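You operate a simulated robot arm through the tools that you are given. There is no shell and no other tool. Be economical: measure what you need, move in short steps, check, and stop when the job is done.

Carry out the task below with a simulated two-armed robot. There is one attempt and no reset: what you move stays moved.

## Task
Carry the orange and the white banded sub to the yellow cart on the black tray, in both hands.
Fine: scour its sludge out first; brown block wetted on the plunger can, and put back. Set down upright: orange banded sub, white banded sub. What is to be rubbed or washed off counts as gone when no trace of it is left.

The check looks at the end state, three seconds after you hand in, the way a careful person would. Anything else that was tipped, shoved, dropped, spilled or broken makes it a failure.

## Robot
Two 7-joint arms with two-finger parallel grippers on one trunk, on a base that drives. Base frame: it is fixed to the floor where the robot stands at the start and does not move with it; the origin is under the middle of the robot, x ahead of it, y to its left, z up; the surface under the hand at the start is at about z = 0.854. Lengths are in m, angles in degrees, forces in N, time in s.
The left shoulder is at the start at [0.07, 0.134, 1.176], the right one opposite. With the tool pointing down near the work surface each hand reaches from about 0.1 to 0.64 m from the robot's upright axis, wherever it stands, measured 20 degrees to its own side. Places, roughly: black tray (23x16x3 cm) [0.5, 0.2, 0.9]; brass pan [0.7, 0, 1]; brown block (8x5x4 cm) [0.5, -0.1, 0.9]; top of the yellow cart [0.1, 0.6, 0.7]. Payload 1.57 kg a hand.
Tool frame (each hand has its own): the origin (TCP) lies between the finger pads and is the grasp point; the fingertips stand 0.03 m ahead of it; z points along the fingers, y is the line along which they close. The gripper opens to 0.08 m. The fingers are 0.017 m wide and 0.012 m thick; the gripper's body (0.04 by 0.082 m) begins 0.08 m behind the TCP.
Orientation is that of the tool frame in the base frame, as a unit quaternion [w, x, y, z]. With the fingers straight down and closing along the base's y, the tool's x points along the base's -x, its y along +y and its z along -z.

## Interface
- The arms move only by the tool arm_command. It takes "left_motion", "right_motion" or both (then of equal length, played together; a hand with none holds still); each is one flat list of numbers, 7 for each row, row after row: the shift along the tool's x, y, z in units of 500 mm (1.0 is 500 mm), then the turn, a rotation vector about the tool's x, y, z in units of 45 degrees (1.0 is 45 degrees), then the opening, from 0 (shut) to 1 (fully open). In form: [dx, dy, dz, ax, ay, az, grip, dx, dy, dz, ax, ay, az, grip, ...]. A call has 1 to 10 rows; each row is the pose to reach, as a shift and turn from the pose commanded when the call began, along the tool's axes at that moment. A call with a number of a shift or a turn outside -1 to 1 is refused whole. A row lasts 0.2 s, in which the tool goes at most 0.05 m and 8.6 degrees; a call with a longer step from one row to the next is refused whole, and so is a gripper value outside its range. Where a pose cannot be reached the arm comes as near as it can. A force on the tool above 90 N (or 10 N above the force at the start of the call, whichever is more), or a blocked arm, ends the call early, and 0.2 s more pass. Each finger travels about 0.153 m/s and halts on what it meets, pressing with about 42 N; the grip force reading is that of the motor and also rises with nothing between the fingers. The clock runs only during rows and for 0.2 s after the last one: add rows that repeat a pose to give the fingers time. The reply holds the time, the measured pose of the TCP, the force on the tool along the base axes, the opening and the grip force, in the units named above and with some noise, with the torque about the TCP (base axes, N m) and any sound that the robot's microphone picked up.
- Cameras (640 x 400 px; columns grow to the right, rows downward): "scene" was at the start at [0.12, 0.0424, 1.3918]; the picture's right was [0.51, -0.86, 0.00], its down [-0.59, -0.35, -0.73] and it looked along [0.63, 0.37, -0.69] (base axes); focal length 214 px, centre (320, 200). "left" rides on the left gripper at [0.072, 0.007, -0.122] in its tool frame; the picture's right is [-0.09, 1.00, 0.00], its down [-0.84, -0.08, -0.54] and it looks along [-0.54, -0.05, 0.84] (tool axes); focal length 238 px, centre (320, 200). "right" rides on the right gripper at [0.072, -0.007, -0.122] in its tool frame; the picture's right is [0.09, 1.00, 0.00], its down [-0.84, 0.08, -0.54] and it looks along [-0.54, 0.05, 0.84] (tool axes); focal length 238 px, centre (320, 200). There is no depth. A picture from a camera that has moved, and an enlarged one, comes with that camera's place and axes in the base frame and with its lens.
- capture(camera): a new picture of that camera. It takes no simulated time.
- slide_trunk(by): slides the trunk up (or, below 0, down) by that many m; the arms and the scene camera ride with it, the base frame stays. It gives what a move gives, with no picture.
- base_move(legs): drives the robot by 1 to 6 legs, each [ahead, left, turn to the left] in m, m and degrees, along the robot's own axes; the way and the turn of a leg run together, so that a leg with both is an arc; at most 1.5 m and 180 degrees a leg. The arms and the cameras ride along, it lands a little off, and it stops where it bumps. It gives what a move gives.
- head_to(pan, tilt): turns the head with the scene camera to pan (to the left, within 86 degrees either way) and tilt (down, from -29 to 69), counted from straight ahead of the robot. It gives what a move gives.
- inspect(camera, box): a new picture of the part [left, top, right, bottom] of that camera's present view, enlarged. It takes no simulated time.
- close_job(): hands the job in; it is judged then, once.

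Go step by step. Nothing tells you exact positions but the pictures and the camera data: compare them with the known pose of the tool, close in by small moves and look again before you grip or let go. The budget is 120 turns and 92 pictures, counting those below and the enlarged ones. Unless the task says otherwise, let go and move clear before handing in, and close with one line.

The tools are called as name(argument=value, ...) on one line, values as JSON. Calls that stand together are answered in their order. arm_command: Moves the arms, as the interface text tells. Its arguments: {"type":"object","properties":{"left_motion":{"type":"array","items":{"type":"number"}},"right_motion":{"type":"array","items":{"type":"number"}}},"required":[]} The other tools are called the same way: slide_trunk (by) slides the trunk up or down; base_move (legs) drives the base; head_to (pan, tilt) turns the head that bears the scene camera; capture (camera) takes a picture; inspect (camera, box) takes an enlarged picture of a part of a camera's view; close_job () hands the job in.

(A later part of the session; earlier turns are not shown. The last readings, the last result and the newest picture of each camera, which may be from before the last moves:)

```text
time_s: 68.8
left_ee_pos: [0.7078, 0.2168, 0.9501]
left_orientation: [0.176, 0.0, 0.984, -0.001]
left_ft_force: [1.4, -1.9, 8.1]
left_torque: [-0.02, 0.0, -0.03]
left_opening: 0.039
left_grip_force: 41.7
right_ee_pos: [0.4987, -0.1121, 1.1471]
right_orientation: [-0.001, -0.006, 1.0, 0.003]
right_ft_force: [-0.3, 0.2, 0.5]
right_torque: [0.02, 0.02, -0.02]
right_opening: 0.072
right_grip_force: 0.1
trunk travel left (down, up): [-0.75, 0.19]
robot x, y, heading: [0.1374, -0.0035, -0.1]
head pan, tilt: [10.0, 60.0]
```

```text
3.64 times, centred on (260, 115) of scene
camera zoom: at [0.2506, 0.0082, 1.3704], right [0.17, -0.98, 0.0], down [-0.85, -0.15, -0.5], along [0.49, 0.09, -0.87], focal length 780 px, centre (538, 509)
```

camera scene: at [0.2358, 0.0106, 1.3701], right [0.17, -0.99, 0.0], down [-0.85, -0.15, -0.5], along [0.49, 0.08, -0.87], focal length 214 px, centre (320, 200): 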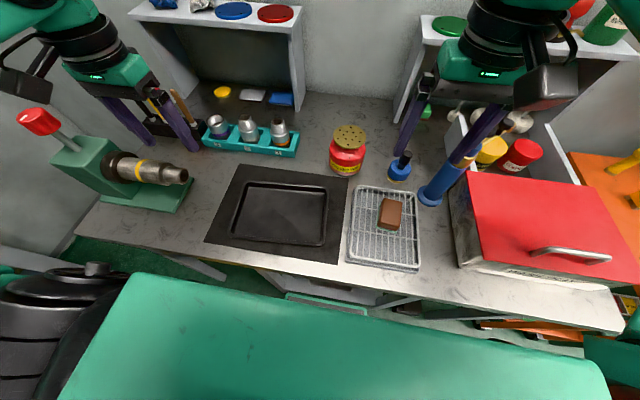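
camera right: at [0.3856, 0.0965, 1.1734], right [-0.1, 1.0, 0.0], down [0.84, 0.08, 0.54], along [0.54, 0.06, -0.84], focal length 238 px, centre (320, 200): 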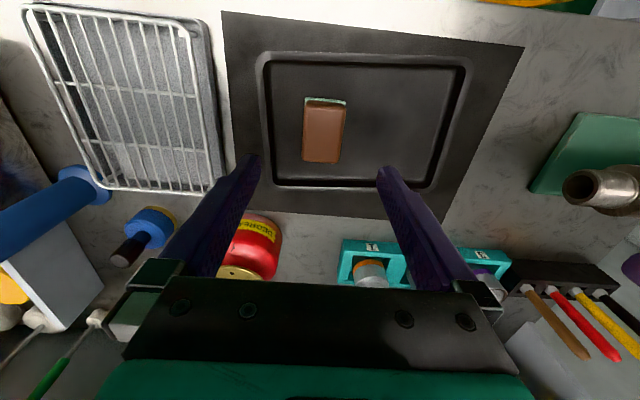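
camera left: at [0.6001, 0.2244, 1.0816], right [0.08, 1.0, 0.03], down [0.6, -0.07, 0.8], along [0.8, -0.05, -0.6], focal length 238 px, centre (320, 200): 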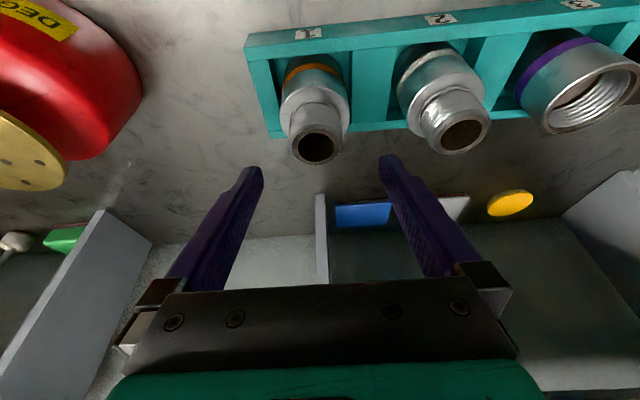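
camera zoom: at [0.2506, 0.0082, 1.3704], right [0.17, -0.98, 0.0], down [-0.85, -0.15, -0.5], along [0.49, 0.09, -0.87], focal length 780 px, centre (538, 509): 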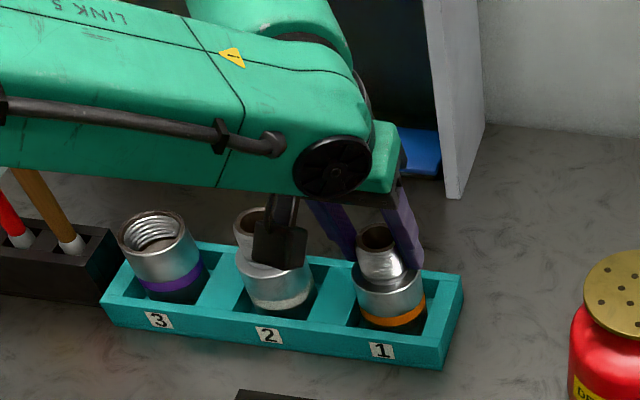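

Neck gripped (0.039 m). Lift straight up and carry it over the tray's right half.

arm_command(left_motion=[-0.025, 0, -0.069, 0, 0, 0, 0.3, -0.05, 0, -0.138, 0, 0, 0, 0.3, -0.075, 0, -0.207, 0, 0, 0, 0.3, 0.005, -0.034, -0.236, 0, 0, 0, 0.3, 0.084, -0.068, -0.265, 0, 0, 0, 0.3, 0.163, -0.102, -0.294, 0, 0, 0, 0.3, 0.242, -0.136, -0.323, 0, 0, 0, 0.3, 0.321, -0.17, -0.352, 0, 0, 0, 0.3, 0.4, -0.204, -0.38, 0, 0, 0, 0.3, 0.4, -0.204, -0.38, 0, 0, 0, 0.3])

capture(camera="left")

inspect(camera="scene", box=[190, 90, 380, 270])

```text
time_s: 71.0
left_ee_pos: [0.5039, 0.1137, 1.0941]
left_orientation: [0.173, -0.003, 0.985, 0.0]
left_ft_force: [-0.2, 0.3, -3.0]
left_torque: [0.0, -0.02, -0.01]
left_opening: 0.0391
left_grip_force: 41.5
left hand out of reach, approached as far as the arm can: row 8, 9, 10
right_ee_pos: [0.4991, -0.1113, 1.1449]
right_orientation: [-0.002, -0.006, 1.0, 0.002]
right_ft_force: [0.4, 0.2, 0.9]
right_torque: [-0.01, 0.04, 0.0]
right_opening: 0.0719
right_grip_force: 0.1
trunk travel left (down, up): [-0.75, 0.19]
robot x, y, heading: [0.1341, -0.0019, -0.0]
head pan, tilt: [10.0, 60.0]
```

```text
33 pictures are left
camera left: at [0.3959, 0.1207, 1.185], right [0.08, 1.0, 0.03], down [0.6, -0.07, 0.8], along [0.79, -0.05, -0.61], focal length 238 px, centre (320, 200)
```

left: 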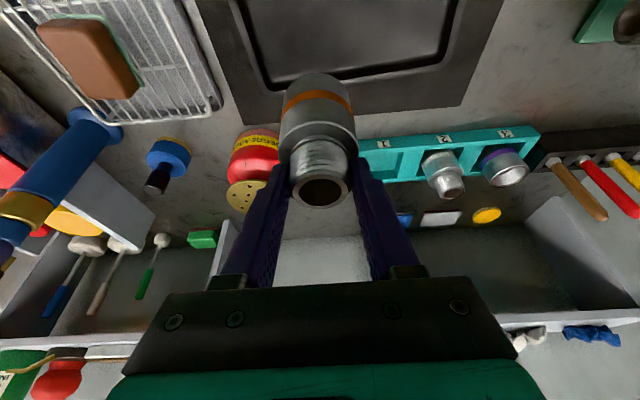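

```text
2.22 times, centred on (285, 180) of scene
camera zoom: at [0.2533, 0.0106, 1.37], right [0.17, -0.98, 0.0], down [-0.85, -0.15, -0.5], along [0.49, 0.09, -0.87], focal length 477 px, centre (398, 244)
```

zoom: 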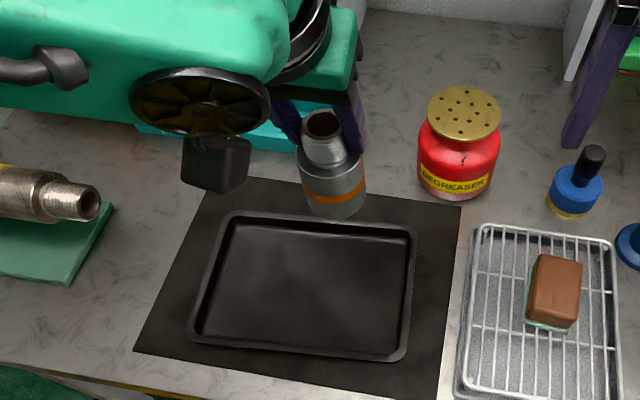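

With the tilt the arm is at its near limit; I back the base 0.08 m so the tray is comfortably reachable.

base_move(legs=[[-0.08, 0, 0]])

```text
time_s: 72.0
left_ee_pos: [0.429, 0.1124, 1.0931]
left_orientation: [0.172, -0.001, 0.985, -0.001]
left_ft_force: [0.5, -0.1, -2.8]
left_torque: [-0.03, 0.02, 0.05]
left_opening: 0.0393
left_grip_force: 42.4
right_ee_pos: [0.4231, -0.1111, 1.1466]
right_orientation: [-0.004, -0.004, 1.0, 0.002]
right_ft_force: [0.7, -0.7, 0.4]
right_torque: [-0.01, 0.0, -0.01]
right_opening: 0.0721
right_grip_force: 0.1
trunk travel left (down, up): [-0.75, 0.19]
robot x, y, heading: [0.0593, -0.0015, -0.2]
head pan, tilt: [10.0, 60.0]
```

Now move over the target spot and lower to just above the tray floor.

arm_command(left_motion=[-0.058, 0.006, 0.021, 0, 0, 0, 0.3, -0.029, 0.006, 0.101, 0, 0, 0, 0.3, 0, 0.006, 0.182, 0, 0, 0, 0.3, 0.029, 0.006, 0.262, 0, 0, 0, 0.3, 0.029, 0.006, 0.262, 0, 0, 0, 0.3])

inspect(camera="scene", box=[190, 60, 380, 240])

capture(camera="right")

```text
time_s: 73.2
left_ee_pos: [0.4622, 0.1149, 1.0025]
left_orientation: [0.174, -0.001, 0.985, -0.001]
left_ft_force: [0.0, -0.8, -2.9]
left_torque: [-0.01, 0.0, 0.01]
left_opening: 0.0387
left_grip_force: 42.3
left hand out of reach, approached as far as the arm can: row 3, 4, 5
right_ee_pos: [0.4186, -0.1111, 1.1469]
right_orientation: [-0.002, -0.004, 1.0, 0.001]
right_ft_force: [-0.2, -0.4, 0.3]
right_torque: [0.02, 0.0, -0.01]
right_opening: 0.0721
right_grip_force: 0.1
trunk travel left (down, up): [-0.75, 0.19]
robot x, y, heading: [0.0582, -0.003, 0.1]
head pan, tilt: [10.0, 60.0]
```

```text
2.22 times, centred on (285, 150) of scene
camera zoom: at [0.1724, 0.0096, 1.3701], right [0.17, -0.99, 0.0], down [-0.85, -0.15, -0.5], along [0.49, 0.09, -0.87], focal length 477 px, centre (398, 311)
```

zoom: 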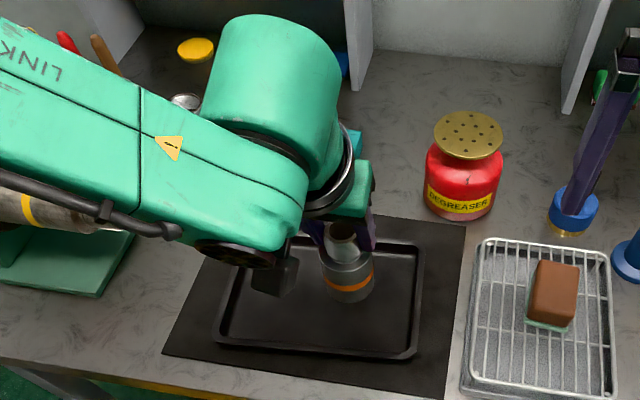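

```text
30 pictures are left
camera right: at [0.3482, -0.1184, 1.2685], right [-0.1, 0.99, 0.0], down [0.84, 0.08, 0.54], along [0.54, 0.06, -0.84], focal length 238 px, centre (320, 200)
```

right: 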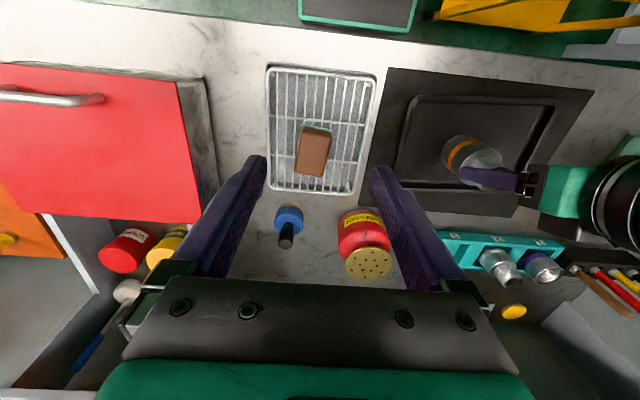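

The arm's limit stops it at z 1.00, so I lower the trunk by 4 cm, which carries the hand straight down.

slide_trunk(by=-0.04)

```text
time_s: 74.1
left_ee_pos: [0.4617, 0.1161, 0.9626]
left_orientation: [0.173, -0.001, 0.985, 0.0]
left_ft_force: [-0.3, -0.1, -2.1]
left_torque: [0.02, -0.01, 0.02]
left_opening: 0.0394
left_grip_force: 42.0
right_ee_pos: [0.4201, -0.112, 1.1062]
right_orientation: [-0.002, -0.005, 1.0, 0.002]
right_ft_force: [-0.5, 0.0, 0.7]
right_torque: [-0.03, -0.02, -0.03]
right_opening: 0.0719
right_grip_force: 0.0
trunk travel left (down, up): [-0.71, 0.23]
robot x, y, heading: [0.0567, -0.0022, -0.5]
head pan, tilt: [10.0, 60.0]
```

slide_trunk(by=-0.01)

inspect(camera="right", box=[380, 60, 600, 230])

```text
time_s: 74.7
left_ee_pos: [0.4623, 0.116, 0.9537]
left_orientation: [0.173, -0.001, 0.985, -0.001]
left_ft_force: [-0.4, 0.0, -2.1]
left_torque: [0.02, -0.04, 0.03]
left_opening: 0.0389
left_grip_force: 42.5
right_ee_pos: [0.4196, -0.1121, 1.0966]
right_orientation: [-0.002, -0.005, 1.0, 0.002]
right_ft_force: [0.5, -0.6, 0.0]
right_torque: [0.03, 0.01, 0.02]
right_opening: 0.0722
right_grip_force: 0.0
trunk travel left (down, up): [-0.7, 0.24]
robot x, y, heading: [0.0596, -0.0006, -0.1]
head pan, tilt: [10.0, 60.0]
```

```text
2.35 times, centred on (490, 145) of right
camera zoom: at [0.3486, -0.1184, 1.2184], right [-0.1, 0.99, 0.0], down [0.84, 0.08, 0.54], along [0.54, 0.06, -0.84], focal length 561 px, centre (-80, 329)
```

zoom: 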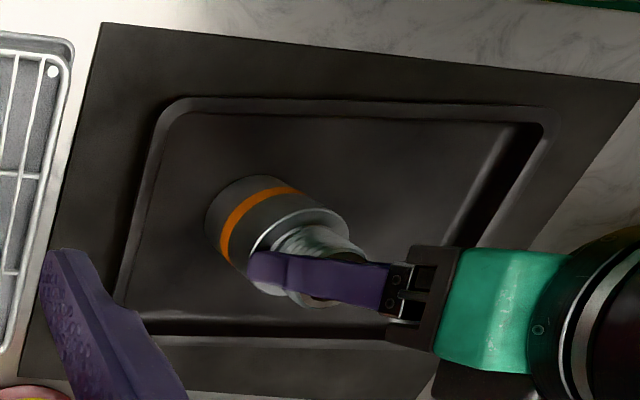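

Nearly down; two more small steps watching the force.

slide_trunk(by=-0.005)

slide_trunk(by=-0.003)

```text
time_s: 75.2
left_ee_pos: [0.4616, 0.1157, 0.9514]
left_orientation: [0.179, 0.0, 0.984, 0.0]
left_ft_force: [1.8, 5.0, 32.8]
left_torque: [0.78, -0.03, -0.11]
left_opening: 0.0389
left_grip_force: 41.7
right_ee_pos: [0.4156, -0.1112, 1.0924]
right_orientation: [0.0, -0.005, 1.0, 0.001]
right_ft_force: [-0.1, 0.8, 0.2]
right_torque: [-0.01, 0.02, 0.03]
right_opening: 0.0722
right_grip_force: 0.0
trunk travel left (down, up): [-0.695, 0.245]
robot x, y, heading: [0.0628, -0.0036, 0.2]
head pan, tilt: [10.0, 60.0]
```

```text
time_s: 75.7
left_ee_pos: [0.4612, 0.1159, 0.9502]
left_orientation: [0.181, 0.0, 0.983, -0.001]
left_ft_force: [8.4, 8.9, 56.9]
left_torque: [1.03, 0.15, -0.21]
left_opening: 0.039
left_grip_force: 41.8
right_ee_pos: [0.4152, -0.1117, 1.0908]
right_orientation: [0.001, -0.005, 1.0, 0.002]
right_ft_force: [0.2, 0.8, -0.3]
right_torque: [0.0, 0.01, -0.01]
right_opening: 0.0719
right_grip_force: 0.0
trunk travel left (down, up): [-0.692, 0.248]
robot x, y, heading: [0.0571, 0.0007, -0.1]
head pan, tilt: [10.0, 60.0]
```

Seated on the floor of the tray. Ease up, then open to 0.06.

slide_trunk(by=0.006)

arm_command(left_motion=[0, 0, 0, 0, 0, 0, 0.55, 0, 0, 0, 0, 0, 0, 0.8, 0, 0, 0, 0, 0, 0, 0.8, 0, 0, 0, 0, 0, 0, 0.8])

slide_trunk(by=0.058)

capture(camera="right")

```text
time_s: 76.3
left_ee_pos: [0.4614, 0.1149, 0.9519]
left_orientation: [0.174, -0.001, 0.985, 0.0]
left_ft_force: [8.2, 1.2, 19.1]
left_torque: [0.43, -1.36, -0.01]
left_opening: 0.0391
left_grip_force: 41.8
right_ee_pos: [0.4189, -0.1127, 1.0955]
right_orientation: [-0.001, -0.004, 1.0, 0.002]
right_ft_force: [-0.5, 0.5, -0.2]
right_torque: [0.0, 0.0, 0.0]
right_opening: 0.0722
right_grip_force: 0.1
trunk travel left (down, up): [-0.698, 0.242]
robot x, y, heading: [0.0588, -0.0042, 0.0]
head pan, tilt: [10.0, 60.0]
```

```text
time_s: 77.3
left_ee_pos: [0.4602, 0.115, 0.951]
left_orientation: [0.173, 0.0, 0.985, 0.0]
left_ft_force: [-0.6, -0.9, 7.6]
left_torque: [0.22, -0.01, 0.02]
left_opening: 0.0634
left_grip_force: 0.0
right_ee_pos: [0.4183, -0.1125, 1.0958]
right_orientation: [0.0, -0.005, 1.0, 0.001]
right_ft_force: [0.8, -0.5, 0.1]
right_torque: [0.0, 0.01, 0.0]
right_opening: 0.0721
right_grip_force: 0.0
trunk travel left (down, up): [-0.698, 0.242]
robot x, y, heading: [0.0578, -0.0025, -0.4]
head pan, tilt: [10.0, 60.0]
```

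```text
time_s: 78.2
left_ee_pos: [0.4614, 0.1163, 1.009]
left_orientation: [0.174, 0.0, 0.985, -0.001]
left_ft_force: [0.1, 0.5, 0.2]
left_torque: [0.04, -0.04, 0.0]
left_opening: 0.064
left_grip_force: 0.0
right_ee_pos: [0.4203, -0.1113, 1.1523]
right_orientation: [-0.002, -0.005, 1.0, 0.002]
right_ft_force: [-1.0, -0.7, -0.1]
right_torque: [0.01, 0.01, 0.0]
right_opening: 0.0723
right_grip_force: 0.0
trunk travel left (down, up): [-0.756, 0.184]
robot x, y, heading: [0.059, -0.0016, -0.1]
head pan, tilt: [10.0, 60.0]
```

```text
28 pictures are left
camera right: at [0.3488, -0.1184, 1.2744], right [-0.1, 0.99, 0.0], down [0.84, 0.08, 0.54], along [0.54, 0.06, -0.84], focal length 238 px, centre (320, 200)
```

right: 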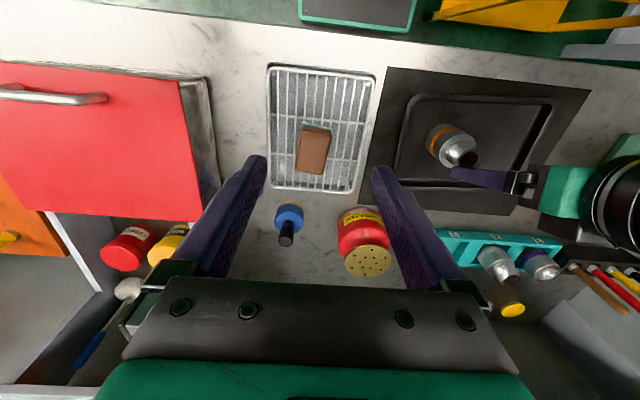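

Sub 1 stands upright in the tray. I rise, drive ahead again, and move over sub 2.

arm_command(left_motion=[-0.024, 0, -0.066, 0, 0, 0, 0.8, -0.048, 0, -0.132, 0, 0, 0, 1, -0.048, 0, -0.132, 0, 0, 0, 1])

base_move(legs=[[0.076, 0, 0]])

arm_command(left_motion=[-0.045, 0.067, 0.034, 0, 0, 0, 1, -0.09, 0.133, 0.068, 0, 0, 0, 1, -0.134, 0.2, 0.102, 0, 0, 0, 1, -0.179, 0.267, 0.136, 0, 0, 0, 1, -0.224, 0.333, 0.17, 0, 0, 0, 1, -0.268, 0.4, 0.204, 0, 0, 0, 1, -0.268, 0.4, 0.204, 0, 0, 0, 1])

capture(camera="left")

```text
time_s: 79.0
left_ee_pos: [0.4635, 0.1141, 1.0764]
left_orientation: [0.173, 0.0, 0.985, -0.001]
left_ft_force: [0.0, -0.7, -1.4]
left_torque: [0.01, -0.02, 0.01]
left_opening: 0.08
left_grip_force: 0.0
right_ee_pos: [0.4194, -0.1119, 1.1523]
right_orientation: [-0.001, -0.004, 1.0, 0.001]
right_ft_force: [0.0, 0.8, 0.4]
right_torque: [0.02, -0.02, -0.01]
right_opening: 0.0718
right_grip_force: 0.1
trunk travel left (down, up): [-0.756, 0.184]
robot x, y, heading: [0.0598, -0.0047, -0.2]
head pan, tilt: [10.0, 60.0]
```

```text
time_s: 80.1
left_ee_pos: [0.5341, 0.1131, 1.0771]
left_orientation: [0.175, 0.0, 0.985, -0.001]
left_ft_force: [-0.8, 0.4, -0.4]
left_torque: [0.01, -0.04, -0.04]
left_opening: 0.0801
left_grip_force: 0.0
right_ee_pos: [0.4903, -0.1107, 1.1533]
right_orientation: [0.0, -0.006, 1.0, 0.002]
right_ft_force: [0.0, 0.7, 0.0]
right_torque: [0.02, -0.01, 0.01]
right_opening: 0.0722
right_grip_force: 0.0
trunk travel left (down, up): [-0.756, 0.184]
robot x, y, heading: [0.1304, -0.0042, 0.1]
head pan, tilt: [10.0, 60.0]
```

```text
time_s: 81.7
left_ee_pos: [0.6971, 0.3176, 1.0293]
left_orientation: [0.173, -0.002, 0.985, 0.0]
left_ft_force: [-0.3, 0.0, -0.3]
left_torque: [0.03, -0.02, 0.0]
left_opening: 0.0801
left_grip_force: 0.1
right_ee_pos: [0.4929, -0.1112, 1.1532]
right_orientation: [-0.001, -0.005, 1.0, 0.001]
right_ft_force: [-0.3, -0.5, 0.3]
right_torque: [-0.01, 0.0, -0.02]
right_opening: 0.072
right_grip_force: 0.0
trunk travel left (down, up): [-0.756, 0.184]
robot x, y, heading: [0.1362, -0.0034, 0.1]
head pan, tilt: [10.0, 60.0]
```

```text
27 pictures are left
camera left: at [0.5867, 0.3236, 1.1187], right [0.08, 1.0, 0.03], down [0.6, -0.08, 0.8], along [0.8, -0.05, -0.6], focal length 238 px, centre (320, 200)
```

left: 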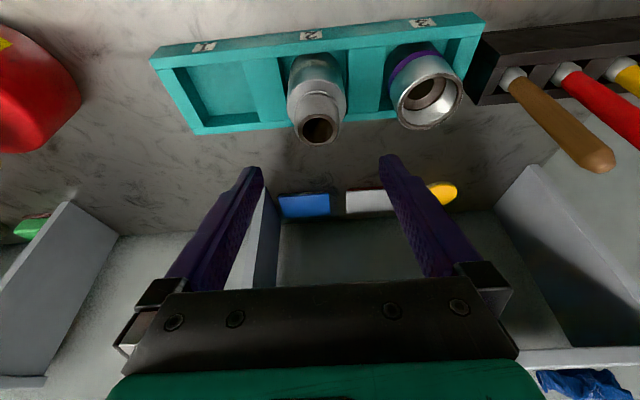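

Sub 2 is at (0.7125, 0.3166). I line up, lower to its neck and close.

arm_command(left_motion=[-0.023, -0.002, 0.0085, 0, 0, 0, 1, -0.005, -0.002, 0.058, 0, 0, 0, 1, 0.013, -0.002, 0.107, 0, 0, 0, 1, 0.0305, -0.002, 0.157, 0, 0, 0, 1, 0.0305, -0.002, 0.157, 0, 0, 0, 1])

capture(camera="left")

```text
time_s: 82.9
left_ee_pos: [0.7109, 0.3122, 0.9458]
left_orientation: [0.174, 0.0, 0.985, -0.001]
left_ft_force: [-0.4, 0.8, -0.1]
left_torque: [-0.01, 0.01, 0.02]
left_opening: 0.08
left_grip_force: 0.1
right_ee_pos: [0.4935, -0.1115, 1.1513]
right_orientation: [-0.001, -0.004, 1.0, 0.002]
right_ft_force: [0.3, -0.7, 0.7]
right_torque: [-0.01, 0.01, -0.05]
right_opening: 0.0723
right_grip_force: 0.0
trunk travel left (down, up): [-0.756, 0.184]
robot x, y, heading: [0.1339, -0.0019, 0.2]
head pan, tilt: [10.0, 60.0]
```

```text
26 pictures are left
camera left: at [0.601, 0.3186, 1.0368], right [0.08, 1.0, 0.03], down [0.6, -0.07, 0.8], along [0.8, -0.05, -0.6], focal length 238 px, centre (320, 200)
```

left: 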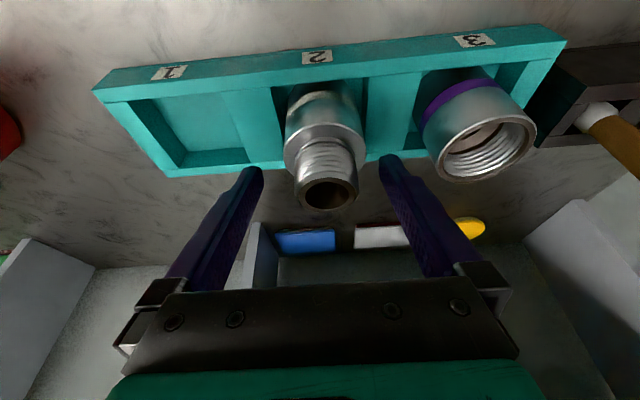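

Small centring shift, close on the neck, and lift.

arm_command(left_motion=[-0.003, 0.008, -0.009, 0, 0, 0, 1, -0.003, 0.008, -0.009, 0, 0, 0, 0.6, -0.003, 0.008, -0.009, 0, 0, 0, 0.35, -0.003, 0.008, -0.009, 0, 0, 0, 0.3, -0.003, 0.008, -0.009, 0, 0, 0, 0.3, -0.028, 0.008, -0.078, 0, 0, 0, 0.3, -0.053, 0.008, -0.147, 0, 0, 0, 0.3, -0.075, 0.008, -0.207, 0, 0, 0, 0.3, -0.075, 0.008, -0.207, 0, 0, 0, 0.3])

capture(camera="left")

```text
time_s: 84.9
left_ee_pos: [0.7139, 0.3162, 1.0557]
left_orientation: [0.173, -0.002, 0.985, -0.001]
left_ft_force: [0.8, -0.1, -3.2]
left_torque: [0.02, -0.04, 0.04]
left_opening: 0.0386
left_grip_force: 42.3
right_ee_pos: [0.4954, -0.1094, 1.1537]
right_orientation: [-0.001, -0.005, 1.0, 0.002]
right_ft_force: [-0.8, -0.3, 1.0]
right_torque: [0.0, 0.0, -0.01]
right_opening: 0.0721
right_grip_force: 0.1
trunk travel left (down, up): [-0.756, 0.184]
robot x, y, heading: [0.1375, 0.0004, -0.1]
head pan, tilt: [10.0, 60.0]
```

```text
25 pictures are left
camera left: at [0.6048, 0.3222, 1.1461], right [0.08, 1.0, 0.03], down [0.6, -0.07, 0.8], along [0.79, -0.05, -0.61], focal length 238 px, centre (320, 200)
```

left: 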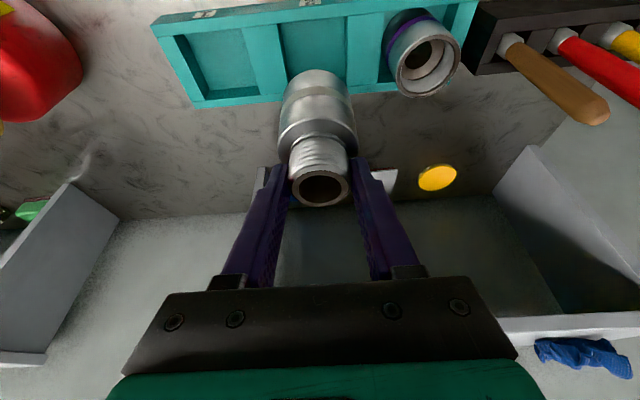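

White-banded sub held. Back the base up and bring it over the tray's left half.

base_move(legs=[[-0.078, 0, 0]])

arm_command(left_motion=[0.06, -0.047, -0.022, 0, 0, 0, 0.3, 0.12, -0.094, -0.044, 0, 0, 0, 0.3, 0.18, -0.142, -0.066, 0, 0, 0, 0.3, 0.24, -0.19, -0.088, 0, 0, 0, 0.3, 0.299, -0.236, -0.109, 0, 0, 0, 0.3, 0.299, -0.236, -0.109, 0, 0, 0, 0.3])

capture(camera="right")

```text
time_s: 85.9
left_ee_pos: [0.6389, 0.3168, 1.0539]
left_orientation: [0.171, -0.001, 0.985, 0.0]
left_ft_force: [0.8, -0.4, -2.3]
left_torque: [0.0, 0.03, 0.02]
left_opening: 0.0387
left_grip_force: 41.7
right_ee_pos: [0.4201, -0.1093, 1.1507]
right_orientation: [-0.004, -0.005, 1.0, 0.002]
right_ft_force: [-0.2, 0.2, -0.6]
right_torque: [-0.01, -0.01, -0.02]
right_opening: 0.0718
right_grip_force: 0.2
trunk travel left (down, up): [-0.756, 0.184]
robot x, y, heading: [0.056, -0.002, 0.0]
head pan, tilt: [10.0, 60.0]
```

```text
time_s: 87.3
left_ee_pos: [0.4779, 0.1989, 1.056]
left_orientation: [0.173, -0.002, 0.985, 0.0]
left_ft_force: [0.4, 0.3, -3.4]
left_torque: [-0.04, 0.03, -0.02]
left_opening: 0.0391
left_grip_force: 41.7
right_ee_pos: [0.4177, -0.1108, 1.153]
right_orientation: [-0.002, -0.005, 1.0, 0.002]
right_ft_force: [0.0, -0.1, 0.0]
right_torque: [0.0, 0.0, -0.01]
right_opening: 0.0718
right_grip_force: 0.0
trunk travel left (down, up): [-0.756, 0.184]
robot x, y, heading: [0.0532, -0.0051, -0.1]
head pan, tilt: [10.0, 60.0]
```

```text
24 pictures are left
camera right: at [0.3468, -0.1173, 1.2743], right [-0.1, 0.99, 0.0], down [0.84, 0.08, 0.54], along [0.54, 0.06, -0.84], focal length 238 px, centre (320, 200)
```

right: 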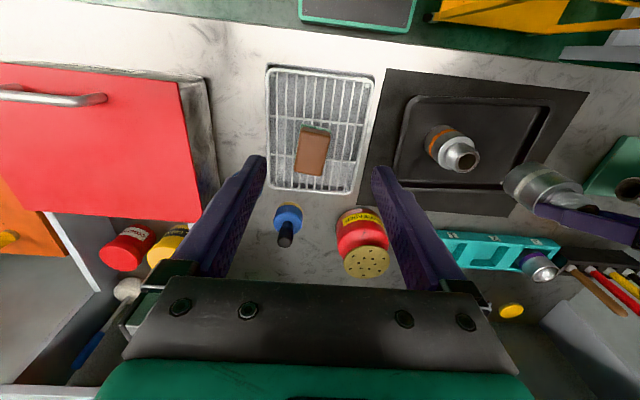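

Now lower to just above the tray floor.

arm_command(left_motion=[0.03, 0, 0.05, 0, 0, 0, 0.3, 0.05, 0, 0.1, 0, 0, 0, 0.3, 0.07, 0, 0.14, 0, 0, 0, 0.3, 0.08, 0, 0.173, 0, 0, 0, 0.3, 0.08, 0, 0.173, 0, 0, 0, 0.3])

```text
time_s: 88.5
left_ee_pos: [0.4687, 0.1973, 0.9606]
left_orientation: [0.174, -0.002, 0.985, -0.001]
left_ft_force: [-0.3, -0.1, -3.1]
left_torque: [0.02, 0.0, 0.05]
left_opening: 0.0388
left_grip_force: 42.1
left hand out of reach, approached as far as the arm can: row 3
right_ee_pos: [0.4174, -0.1114, 1.1521]
right_orientation: [-0.001, -0.005, 1.0, 0.002]
right_ft_force: [0.1, -0.1, -0.4]
right_torque: [0.01, -0.01, -0.01]
right_opening: 0.0719
right_grip_force: 0.1
trunk travel left (down, up): [-0.756, 0.184]
robot x, y, heading: [0.0551, -0.0026, -0.0]
head pan, tilt: [10.0, 60.0]
```

arm_command(left_motion=[0.003, 0, 0.0075, 0, 0, 0, 0.3, 0.005, 0, 0.013, 0, 0, 0, 0.3, 0.005, 0, 0.013, 0, 0, 0, 0.3])

```text
time_s: 89.3
left_ee_pos: [0.4692, 0.199, 0.9546]
left_orientation: [0.174, -0.002, 0.985, 0.0]
left_ft_force: [-0.3, -1.2, -3.1]
left_torque: [0.0, -0.01, -0.02]
left_opening: 0.0387
left_grip_force: 42.4
right_ee_pos: [0.417, -0.111, 1.1528]
right_orientation: [-0.002, -0.005, 1.0, 0.002]
right_ft_force: [1.0, 0.7, -0.2]
right_torque: [-0.01, 0.0, -0.01]
right_opening: 0.0723
right_grip_force: 0.1
trunk travel left (down, up): [-0.756, 0.184]
robot x, y, heading: [0.0537, 0.0015, -0.1]
head pan, tilt: [10.0, 60.0]
```

arm_command(left_motion=[0.0015, 0, 0.004, 0, 0, 0, 0.3, 0.003, 0, 0.0075, 0, 0, 0, 0.3, 0.003, 0, 0.0075, 0, 0, 0, 0.3])

```text
time_s: 90.1
left_ee_pos: [0.4679, 0.1982, 0.9533]
left_orientation: [0.178, -0.001, 0.984, 0.001]
left_ft_force: [1.3, 3.1, 25.5]
left_torque: [0.42, 0.64, 0.03]
left_opening: 0.0388
left_grip_force: 41.9
right_ee_pos: [0.4138, -0.1112, 1.1534]
right_orientation: [0.0, -0.006, 1.0, 0.002]
right_ft_force: [-0.1, -0.6, 1.2]
right_torque: [0.0, 0.02, -0.01]
right_opening: 0.072
right_grip_force: 0.0
trunk travel left (down, up): [-0.756, 0.184]
robot x, y, heading: [0.0544, -0.0036, 0.2]
head pan, tilt: [10.0, 60.0]
```

Seated. Ease up slightly, open, and rise vertically.

arm_command(left_motion=[-0.0017, 0, -0.0047, 0, 0, 0, 0.3, -0.0017, 0, -0.0047, 0, 0, 0, 0.6, -0.0017, 0, -0.0047, 0, 0, 0, 0.76, -0.0017, 0, -0.0047, 0, 0, 0, 0.76, -0.02, 0, -0.054, 0, 0, 0, 0.76, -0.045, 0, -0.124, 0, 0, 0, 0.76, -0.075, 0, -0.207, 0, 0, 0, 0.76, -0.09, 0, -0.25, 0, 0, 0, 0.76])

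capture(camera="left")

inspect(camera="right", box=[360, 50, 640, 225])

```text
time_s: 91.9
left_ee_pos: [0.4682, 0.1987, 1.0827]
left_orientation: [0.173, -0.002, 0.985, 0.0]
left_ft_force: [0.6, 0.4, 0.2]
left_torque: [-0.01, -0.02, -0.02]
left_opening: 0.0607
left_grip_force: 0.1
right_ee_pos: [0.4168, -0.1105, 1.152]
right_orientation: [-0.002, -0.005, 1.0, 0.002]
right_ft_force: [-0.9, 0.2, 1.0]
right_torque: [-0.01, -0.03, 0.02]
right_opening: 0.0721
right_grip_force: 0.1
trunk travel left (down, up): [-0.756, 0.184]
robot x, y, heading: [0.0567, -0.0034, 0.0]
head pan, tilt: [10.0, 60.0]
```

```text
23 pictures are left
camera left: at [0.359, 0.2053, 1.1726], right [0.08, 1.0, 0.03], down [0.6, -0.07, 0.8], along [0.79, -0.05, -0.61], focal length 238 px, centre (320, 200)
```

left: 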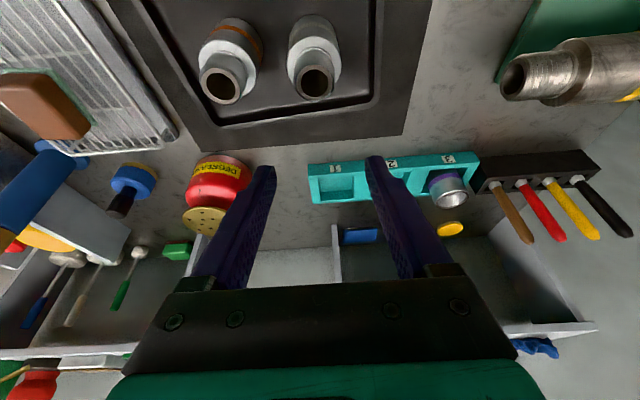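

```text
2.29 times, centred on (500, 138) of right
camera zoom: at [0.3458, -0.1181, 1.2744], right [-0.1, 0.99, 0.0], down [0.84, 0.08, 0.54], along [0.54, 0.06, -0.84], focal length 545 px, centre (-91, 343)
```

zoom: 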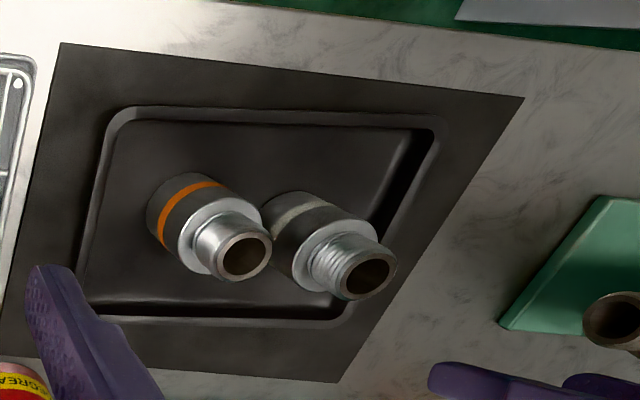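

Both subs stand upright in the tray. Before lifting it I need a good look at the cart and the floor on the left.

head_to(pan=70, tilt=62)

capture(camera="scene")

```text
time_s: 93.2
left_ee_pos: [0.4683, 0.1993, 1.0821]
left_orientation: [0.174, -0.002, 0.985, -0.001]
left_ft_force: [-0.4, 0.7, 0.5]
left_torque: [0.02, 0.0, -0.03]
left_opening: 0.0609
left_grip_force: 0.1
right_ee_pos: [0.4175, -0.1098, 1.1524]
right_orientation: [-0.002, -0.006, 1.0, 0.001]
right_ft_force: [0.0, -0.5, -0.7]
right_torque: [0.02, 0.02, 0.02]
right_opening: 0.0722
right_grip_force: 0.0
trunk travel left (down, up): [-0.756, 0.184]
robot x, y, heading: [0.0571, -0.0028, -0.0]
head pan, tilt: [70.0, 62.0]
```

```text
21 pictures are left
camera scene: at [0.1264, 0.0587, 1.3738], right [0.94, -0.34, 0.0], down [-0.3, -0.83, -0.47], along [0.16, 0.44, -0.88], focal length 214 px, centre (320, 200)
```

scene: 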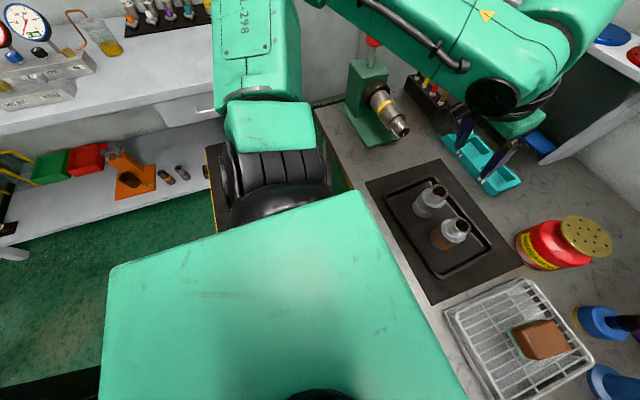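

Cart top spans roughly x −0.11…0.2, y 0.32…0.8 with floor free towards −x. Next I straighten the left hand over the tray's left rim and bring the right hand over the right rim.

arm_command(left_motion=[0.003, 0.03, 0, 0, 0.15, 0, 0.5, 0.006, 0.06, -0.002, 0, 0.3, 0, 0.5, 0.01, 0.09, -0.004, 0, 0.444, 0, 0.5, 0.015, 0.12, -0.006, 0, 0.444, 0, 0.5, 0.019, 0.145, -0.007, 0, 0.444, 0, 0.5, 0.019, 0.145, -0.007, 0, 0.444, 0, 0.5], right_motion=[-0.02, 0.055, 0.04, 0, 0, -0.02, 0.6, -0.04, 0.11, 0.085, 0, 0, -0.04, 0.5, -0.06, 0.165, 0.13, 0, 0, -0.07, 0.5, -0.08, 0.22, 0.175, 0, 0, -0.09, 0.5, -0.1, 0.27, 0.22, 0, 0, -0.11, 0.5, -0.117, 0.314, 0.26, 0, 0, -0.11, 0.5])

capture(camera="left")

capture(camera="right")

```text
time_s: 94.6
left_ee_pos: [0.4574, 0.2719, 1.0824]
left_orientation: [0.0, -0.002, 1.0, 0.0]
left_ft_force: [-0.6, 0.0, -0.4]
left_torque: [0.0, -0.02, -0.01]
left_opening: 0.0397
left_grip_force: 0.1
right_ee_pos: [0.4738, 0.0497, 1.0211]
right_orientation: [-0.002, -0.049, 0.999, 0.002]
right_ft_force: [0.2, 0.7, -1.2]
right_torque: [0.02, 0.02, 0.01]
right_opening: 0.0398
right_grip_force: 0.1
trunk travel left (down, up): [-0.756, 0.184]
robot x, y, heading: [0.0585, -0.0034, 0.1]
head pan, tilt: [70.0, 62.0]
```

```text
20 pictures are left
camera left: at [0.3858, 0.2776, 1.2037], right [0.09, 1.0, 0.0], down [0.84, -0.07, 0.54], along [0.54, -0.05, -0.84], focal length 238 px, centre (320, 200)
```

left: 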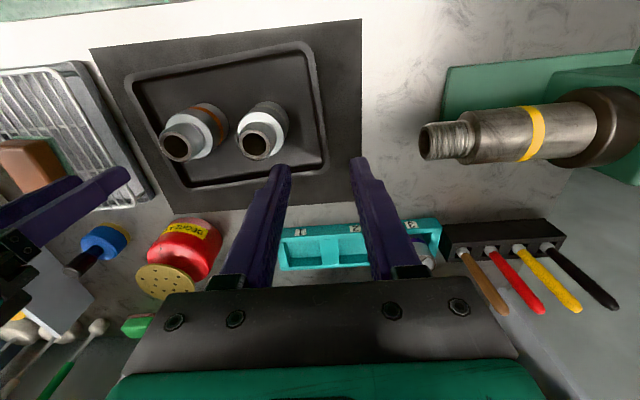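

```text
19 pictures are left
camera right: at [0.4048, 0.0364, 1.1441], right [-0.19, 0.98, 0.0], down [0.83, 0.16, 0.54], along [0.53, 0.1, -0.84], focal length 238 px, centre (320, 200)
```

right: 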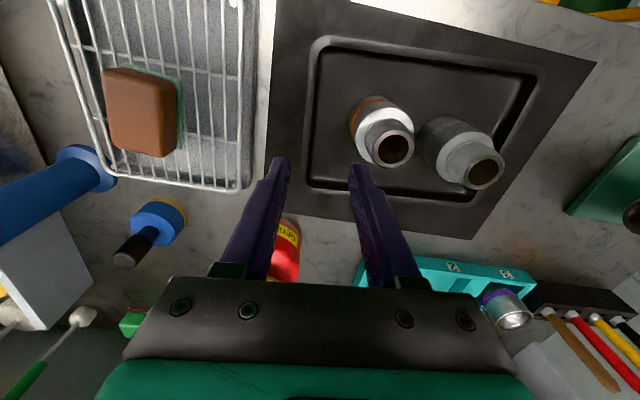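

Lip centres: left ≈(0.455, 0.262), right ≈(0.470, 0.042), top z≈0.885. I lower both hands astride the lips to z 0.905.

arm_command(left_motion=[0.005, -0.02, 0.07, 0, 0, -0.05, 0.5, 0.005, -0.02, 0.14, 0, 0, -0.11, 0.5, 0.005, -0.02, 0.21, 0, 0, -0.11, 0.5, 0.005, -0.02, 0.28, 0, 0, -0.11, 0.5, 0.005, -0.02, 0.33, 0, 0, -0.11, 0.5, 0.005, -0.02, 0.355, 0, 0, -0.11, 0.5, 0.005, -0.02, 0.355, 0, 0, -0.11, 0.5], right_motion=[0.01, -0.015, 0.03, 0, 0, 0, 0.5, 0.01, -0.015, 0.07, 0, 0, 0, 0.5, 0.01, -0.015, 0.11, 0, 0, 0, 0.5, 0.01, -0.015, 0.16, 0, 0, 0, 0.5, 0.01, -0.015, 0.2, 0, 0, 0, 0.5, 0.01, -0.015, 0.232, 0, 0, 0, 0.5, 0.01, -0.015, 0.232, 0, 0, 0, 0.5])

inspect(camera="left", box=[220, 20, 420, 220])

inspect(camera="right", box=[220, 20, 420, 220])

```text
time_s: 96.2
left_ee_pos: [0.4553, 0.2605, 0.9053]
left_orientation: [0.0, -0.044, 0.999, -0.001]
left_ft_force: [0.0, -0.9, 0.6]
left_torque: [0.01, -0.01, -0.01]
left_opening: 0.04
left_grip_force: 0.1
right_ee_pos: [0.4677, 0.0406, 0.9064]
right_orientation: [-0.002, -0.049, 0.999, 0.002]
right_ft_force: [0.2, 0.2, 0.5]
right_torque: [0.05, -0.01, 0.02]
right_opening: 0.0403
right_grip_force: 0.2
trunk travel left (down, up): [-0.756, 0.184]
robot x, y, heading: [0.0559, -0.0027, -0.2]
head pan, tilt: [70.0, 62.0]
```

```text
2.00 times, centred on (320, 120) of left
camera zoom: at [0.3829, 0.2603, 1.0272], right [0.0, 1.0, 0.0], down [0.84, 0.0, 0.54], along [0.54, 0.0, -0.84], focal length 477 px, centre (320, 360)
```

zoom: 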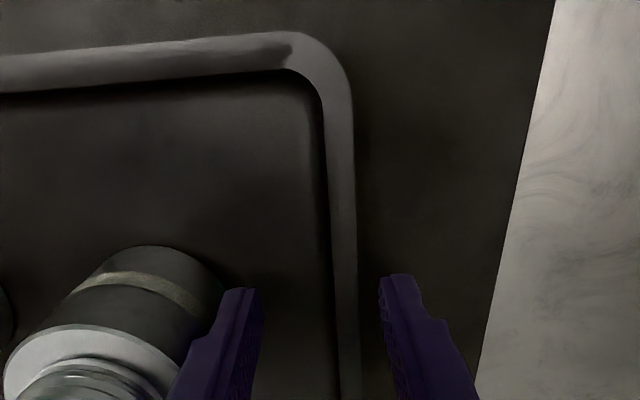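

```text
2.00 times, centred on (320, 120) of right
camera zoom: at [0.3979, 0.0279, 1.0283], right [-0.19, 0.98, 0.0], down [0.83, 0.16, 0.54], along [0.53, 0.11, -0.84], focal length 477 px, centre (320, 360)
```

zoom: 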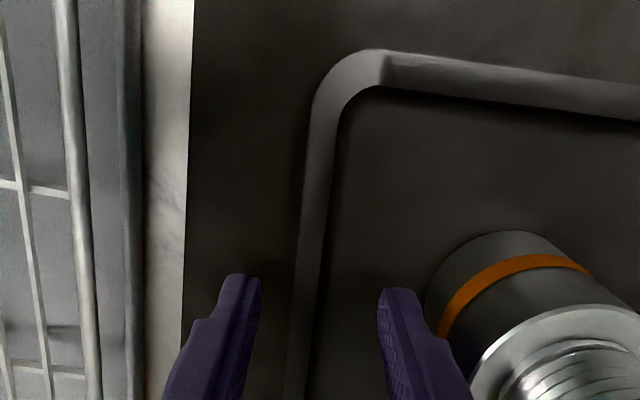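

Left hand needs +8 mm, right −3 mm. I shift, lower to z 0.893 and close both on the lips.

arm_command(left_motion=[0, 0.016, 0, 0, 0, 0, 0.5, 0, 0.016, 0.012, 0, 0, 0, 0.5, 0, 0.016, 0.024, 0, 0, 0, 0.5, 0, 0.016, 0.024, 0, 0, 0, 0.5, 0, 0.016, 0.024, 0, 0, 0, 0.2, 0, 0.016, 0.024, 0, 0, 0, 0, 0, 0.016, 0.024, 0, 0, 0, 0], right_motion=[0, -0.006, 0, 0, 0, 0, 0.5, 0, -0.006, 0.012, 0, 0, 0, 0.5, 0, -0.006, 0.026, 0, 0, 0, 0.5, 0, -0.006, 0.026, 0, 0, 0, 0.5, 0, -0.006, 0.026, 0, 0, 0, 0.2, 0, -0.006, 0.026, 0, 0, 0, 0, 0, -0.006, 0.026, 0, 0, 0, 0])

inspect(camera="left", box=[220, 20, 420, 220])

```text
time_s: 97.8
left_ee_pos: [0.454, 0.2665, 0.8942]
left_orientation: [0.0, -0.043, 0.999, -0.004]
left_ft_force: [-2.5, -25.7, -0.2]
left_torque: [-0.56, -0.15, -0.28]
left_opening: 0.0025
left_grip_force: 23.8
right_ee_pos: [0.4701, 0.04, 0.8926]
right_orientation: [-0.001, -0.049, 0.999, 0.005]
right_ft_force: [0.8, 23.7, -1.7]
right_torque: [0.44, 0.03, -0.42]
right_opening: 0.0029
right_grip_force: 23.6
trunk travel left (down, up): [-0.756, 0.184]
robot x, y, heading: [0.0553, -0.0023, 0.0]
head pan, tilt: [70.0, 62.0]
```

```text
2.00 times, centred on (320, 120) of left
camera zoom: at [0.3823, 0.2674, 1.0158], right [0.0, 1.0, -0.01], down [0.84, 0.0, 0.54], along [0.54, -0.01, -0.84], focal length 477 px, centre (320, 360)
```

zoom: 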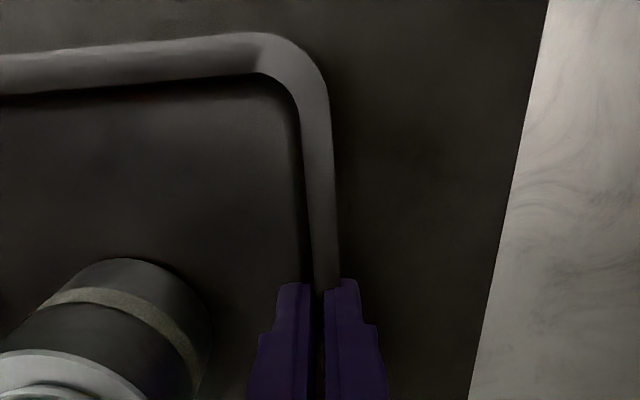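

Thin rim is held (2.5–3 mm) with some tension between hands. I relax it and lift together by 2 cm as a test.

arm_command(left_motion=[0, -0.004, 0, 0, 0, 0, 0, 0, -0.004, -0.01, 0, 0, 0, 0, 0, -0.004, -0.02, 0, 0, 0, 0, 0, -0.004, -0.03, 0, 0, 0, 0, 0, -0.004, -0.04, 0, 0, 0, 0], right_motion=[0, 0.004, 0, 0, 0, 0, 0, 0, 0.004, -0.01, 0, 0, 0, 0, 0, 0.004, -0.02, 0, 0, 0, 0, 0, 0.004, -0.03, 0, 0, 0, 0, 0, 0.004, -0.04, 0, 0, 0, 0])

capture(camera="scene")

```text
time_s: 99.0
left_ee_pos: [0.4545, 0.2661, 0.9147]
left_orientation: [-0.001, -0.044, 0.999, -0.002]
left_ft_force: [-2.7, -15.2, -5.0]
left_torque: [-0.29, 0.19, -0.33]
left_opening: 0.0025
left_grip_force: 24.3
right_ee_pos: [0.47, 0.0393, 0.9127]
right_orientation: [-0.002, -0.049, 0.999, 0.002]
right_ft_force: [3.5, 15.3, -2.6]
right_torque: [0.38, -0.12, -0.42]
right_opening: 0.0027
right_grip_force: 24.7
trunk travel left (down, up): [-0.756, 0.184]
robot x, y, heading: [0.0543, -0.0027, 0.2]
head pan, tilt: [70.0, 62.0]
```

```text
15 pictures are left
camera scene: at [0.1274, 0.0592, 1.3737], right [0.94, -0.34, 0.0], down [-0.3, -0.83, -0.47], along [0.16, 0.44, -0.88], focal length 214 px, centre (320, 200)
```

scene: 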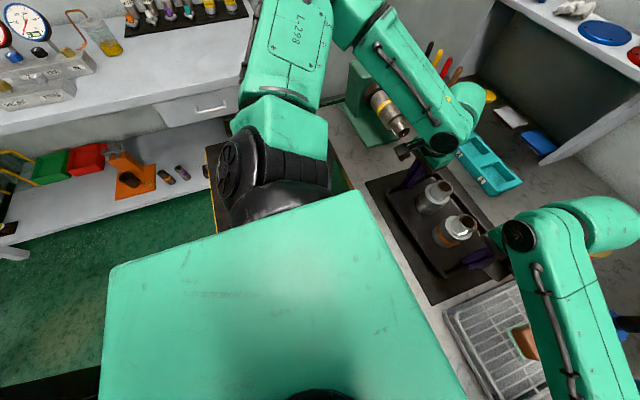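

Tray lifts level with both subs standing. I raise the trunk 0.12 m and back away from the table slowly.

slide_trunk(by=0.12)

base_move(legs=[[-0.05, 0, 0]])

capture(camera="scene")

```text
time_s: 100.5
left_ee_pos: [0.4549, 0.2662, 1.0336]
left_orientation: [0.0, -0.044, 0.999, -0.001]
left_ft_force: [-2.3, -13.8, -5.4]
left_torque: [-0.2, 0.08, -0.35]
left_opening: 0.0027
left_grip_force: 23.7
right_ee_pos: [0.4692, 0.0399, 1.0322]
right_orientation: [-0.003, -0.049, 0.999, 0.001]
right_ft_force: [1.7, 12.8, -4.0]
right_torque: [0.35, -0.05, -0.41]
right_opening: 0.0028
right_grip_force: 24.1
trunk travel left (down, up): [-0.876, 0.064]
robot x, y, heading: [0.0525, -0.005, -0.0]
head pan, tilt: [70.0, 62.0]
```

```text
time_s: 101.5
left_ee_pos: [0.4135, 0.2659, 1.0304]
left_orientation: [-0.004, -0.045, 0.999, -0.002]
left_ft_force: [-1.5, -13.2, -6.0]
left_torque: [-0.26, 0.2, -0.37]
left_opening: 0.0028
left_grip_force: 24.0
right_ee_pos: [0.4293, 0.0395, 1.0291]
right_orientation: [-0.005, -0.047, 0.999, 0.002]
right_ft_force: [3.0, 13.3, -4.0]
right_torque: [0.33, 0.0, -0.42]
right_opening: 0.0029
right_grip_force: 23.9
trunk travel left (down, up): [-0.876, 0.064]
robot x, y, heading: [0.0068, -0.0056, 0.1]
head pan, tilt: [70.0, 62.0]
```

```text
14 pictures are left
camera scene: at [0.0899, 0.0593, 1.4929], right [0.94, -0.34, -0.01], down [-0.31, -0.83, -0.47], along [0.15, 0.44, -0.88], focal length 214 px, centre (320, 200)
```

scene: 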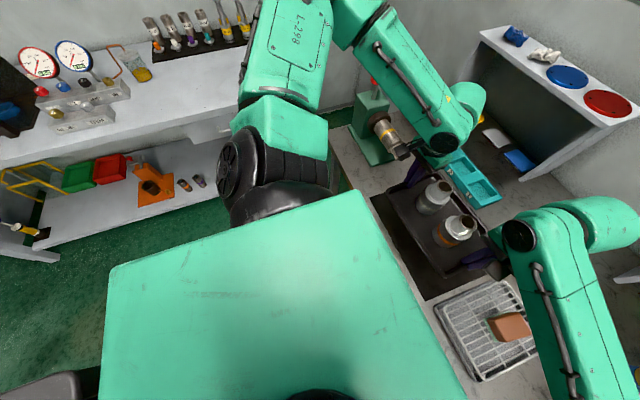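

Carry is stable. I back up 0.28 m clear of the table and bring the tray to the robot's middle.

base_move(legs=[[-0.14, 0, 0], [-0.14, 0, 0]])

arm_command(left_motion=[0.003, -0.03, 0, 0, 0, 0, 0, 0.006, -0.065, 0, 0, 0, 0, 0, 0.009, -0.105, 0, 0, 0, 0, 0, 0.012, -0.145, 0, 0, 0, 0, 0, 0.016, -0.185, 0, 0, 0, 0, 0, 0.02, -0.225, 0, 0, 0, 0, 0, 0.023, -0.25, 0, 0, 0, 0, 0, 0.023, -0.259, 0, 0, 0, 0, 0], right_motion=[0.003, -0.03, 0, 0, 0, 0, 0, 0.006, -0.065, 0, 0, 0, 0, 0, 0.009, -0.105, 0, 0, 0, 0, 0, 0.012, -0.145, 0, 0, 0, 0, 0, 0.016, -0.185, 0, 0, 0, 0, 0, 0.02, -0.225, 0, 0, 0, 0, 0, 0.023, -0.25, 0, 0, 0, 0, 0, 0.023, -0.259, 0, 0, 0, 0, 0])

capture(camera="scene")

```text
time_s: 103.7
left_ee_pos: [0.1328, 0.2673, 1.0331]
left_orientation: [-0.001, -0.045, 0.999, -0.002]
left_ft_force: [-3.8, -2.9, -4.6]
left_torque: [0.01, 0.23, -0.31]
left_opening: 0.0026
left_grip_force: 24.0
right_ee_pos: [0.1475, 0.0396, 1.032]
right_orientation: [-0.003, -0.049, 0.999, 0.003]
right_ft_force: [2.9, 4.0, -3.3]
right_torque: [0.1, -0.13, -0.41]
right_opening: 0.0026
right_grip_force: 23.8
trunk travel left (down, up): [-0.876, 0.064]
robot x, y, heading: [-0.2682, -0.0019, 0.1]
head pan, tilt: [70.0, 62.0]
```

```text
time_s: 105.5
left_ee_pos: [0.1324, 0.1339, 1.035]
left_orientation: [0.0, -0.045, 0.999, -0.001]
left_ft_force: [-3.7, -4.5, -5.2]
left_torque: [0.1, 0.13, -0.32]
left_opening: 0.0028
left_grip_force: 24.4
right_ee_pos: [0.1475, -0.0901, 1.0314]
right_orientation: [-0.002, -0.048, 0.999, 0.002]
right_ft_force: [3.6, 3.1, -3.3]
right_torque: [0.19, -0.07, -0.42]
right_opening: 0.003
right_grip_force: 24.1
trunk travel left (down, up): [-0.876, 0.064]
robot x, y, heading: [-0.2677, -0.0009, -0.1]
head pan, tilt: [70.0, 62.0]
```

```text
13 pictures are left
camera scene: at [-0.1975, 0.0588, 1.4937], right [0.94, -0.34, 0.0], down [-0.3, -0.83, -0.47], along [0.16, 0.44, -0.88], focal length 214 px, centre (320, 200)
```

scene: 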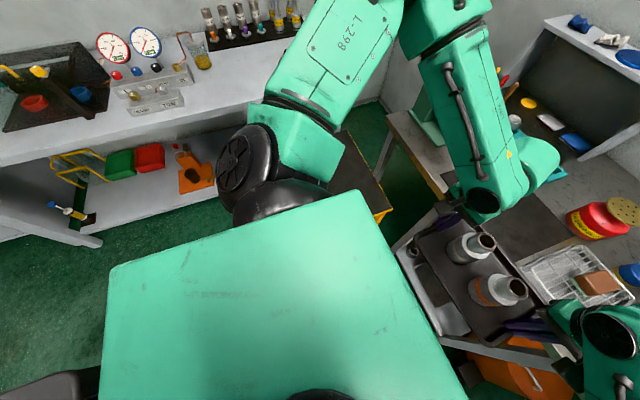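

Clear of the table. Now turn left 50° to face the cart.

base_move(legs=[[0, 0, 25], [0, 0, 25]])

head_to(pan=5, tilt=62)

capture(camera="scene")

```text
time_s: 108.5
left_ee_pos: [-0.1195, 0.3949, 1.0358]
left_orientation: [-0.001, -0.467, 0.884, -0.002]
left_ft_force: [-4.9, -1.8, -5.3]
left_torque: [0.0, 0.26, -0.28]
left_opening: 0.0026
left_grip_force: 23.4
right_ee_pos: [0.0647, 0.2614, 1.0309]
right_orientation: [-0.002, -0.47, 0.883, 0.002]
right_ft_force: [3.6, 1.6, -2.6]
right_torque: [0.15, -0.01, -0.41]
right_opening: 0.0029
right_grip_force: 23.9
trunk travel left (down, up): [-0.876, 0.064]
robot x, y, heading: [-0.2696, -0.0003, 50.4]
head pan, tilt: [70.0, 62.0]
```

```text
time_s: 109.8
left_ee_pos: [-0.1206, 0.3948, 1.0355]
left_orientation: [0.0, -0.467, 0.884, -0.001]
left_ft_force: [-0.6, -2.2, -5.2]
left_torque: [-0.2, 0.34, -0.23]
left_opening: 0.0025
left_grip_force: 23.7
right_ee_pos: [0.0642, 0.2619, 1.031]
right_orientation: [-0.002, -0.469, 0.883, 0.002]
right_ft_force: [0.8, 3.9, -2.2]
right_torque: [0.32, -0.08, -0.38]
right_opening: 0.003
right_grip_force: 23.9
trunk travel left (down, up): [-0.876, 0.064]
robot x, y, heading: [-0.2685, -0.0057, 50.4]
head pan, tilt: [5.0, 62.0]
```

```text
12 pictures are left
camera scene: at [-0.202, 0.0911, 1.4937], right [0.82, -0.57, 0.0], down [-0.5, -0.73, -0.47], along [0.27, 0.39, -0.88], focal length 214 px, centre (320, 200)
```

scene: 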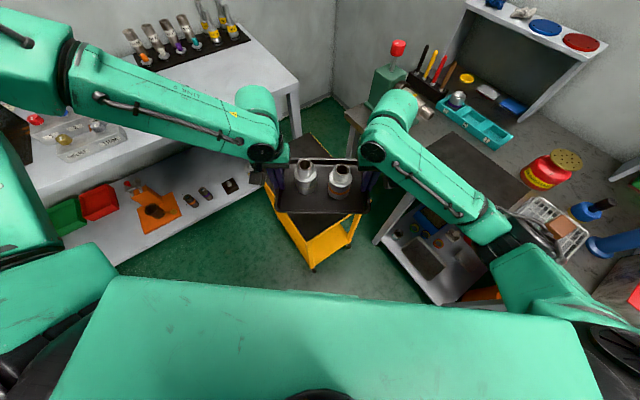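

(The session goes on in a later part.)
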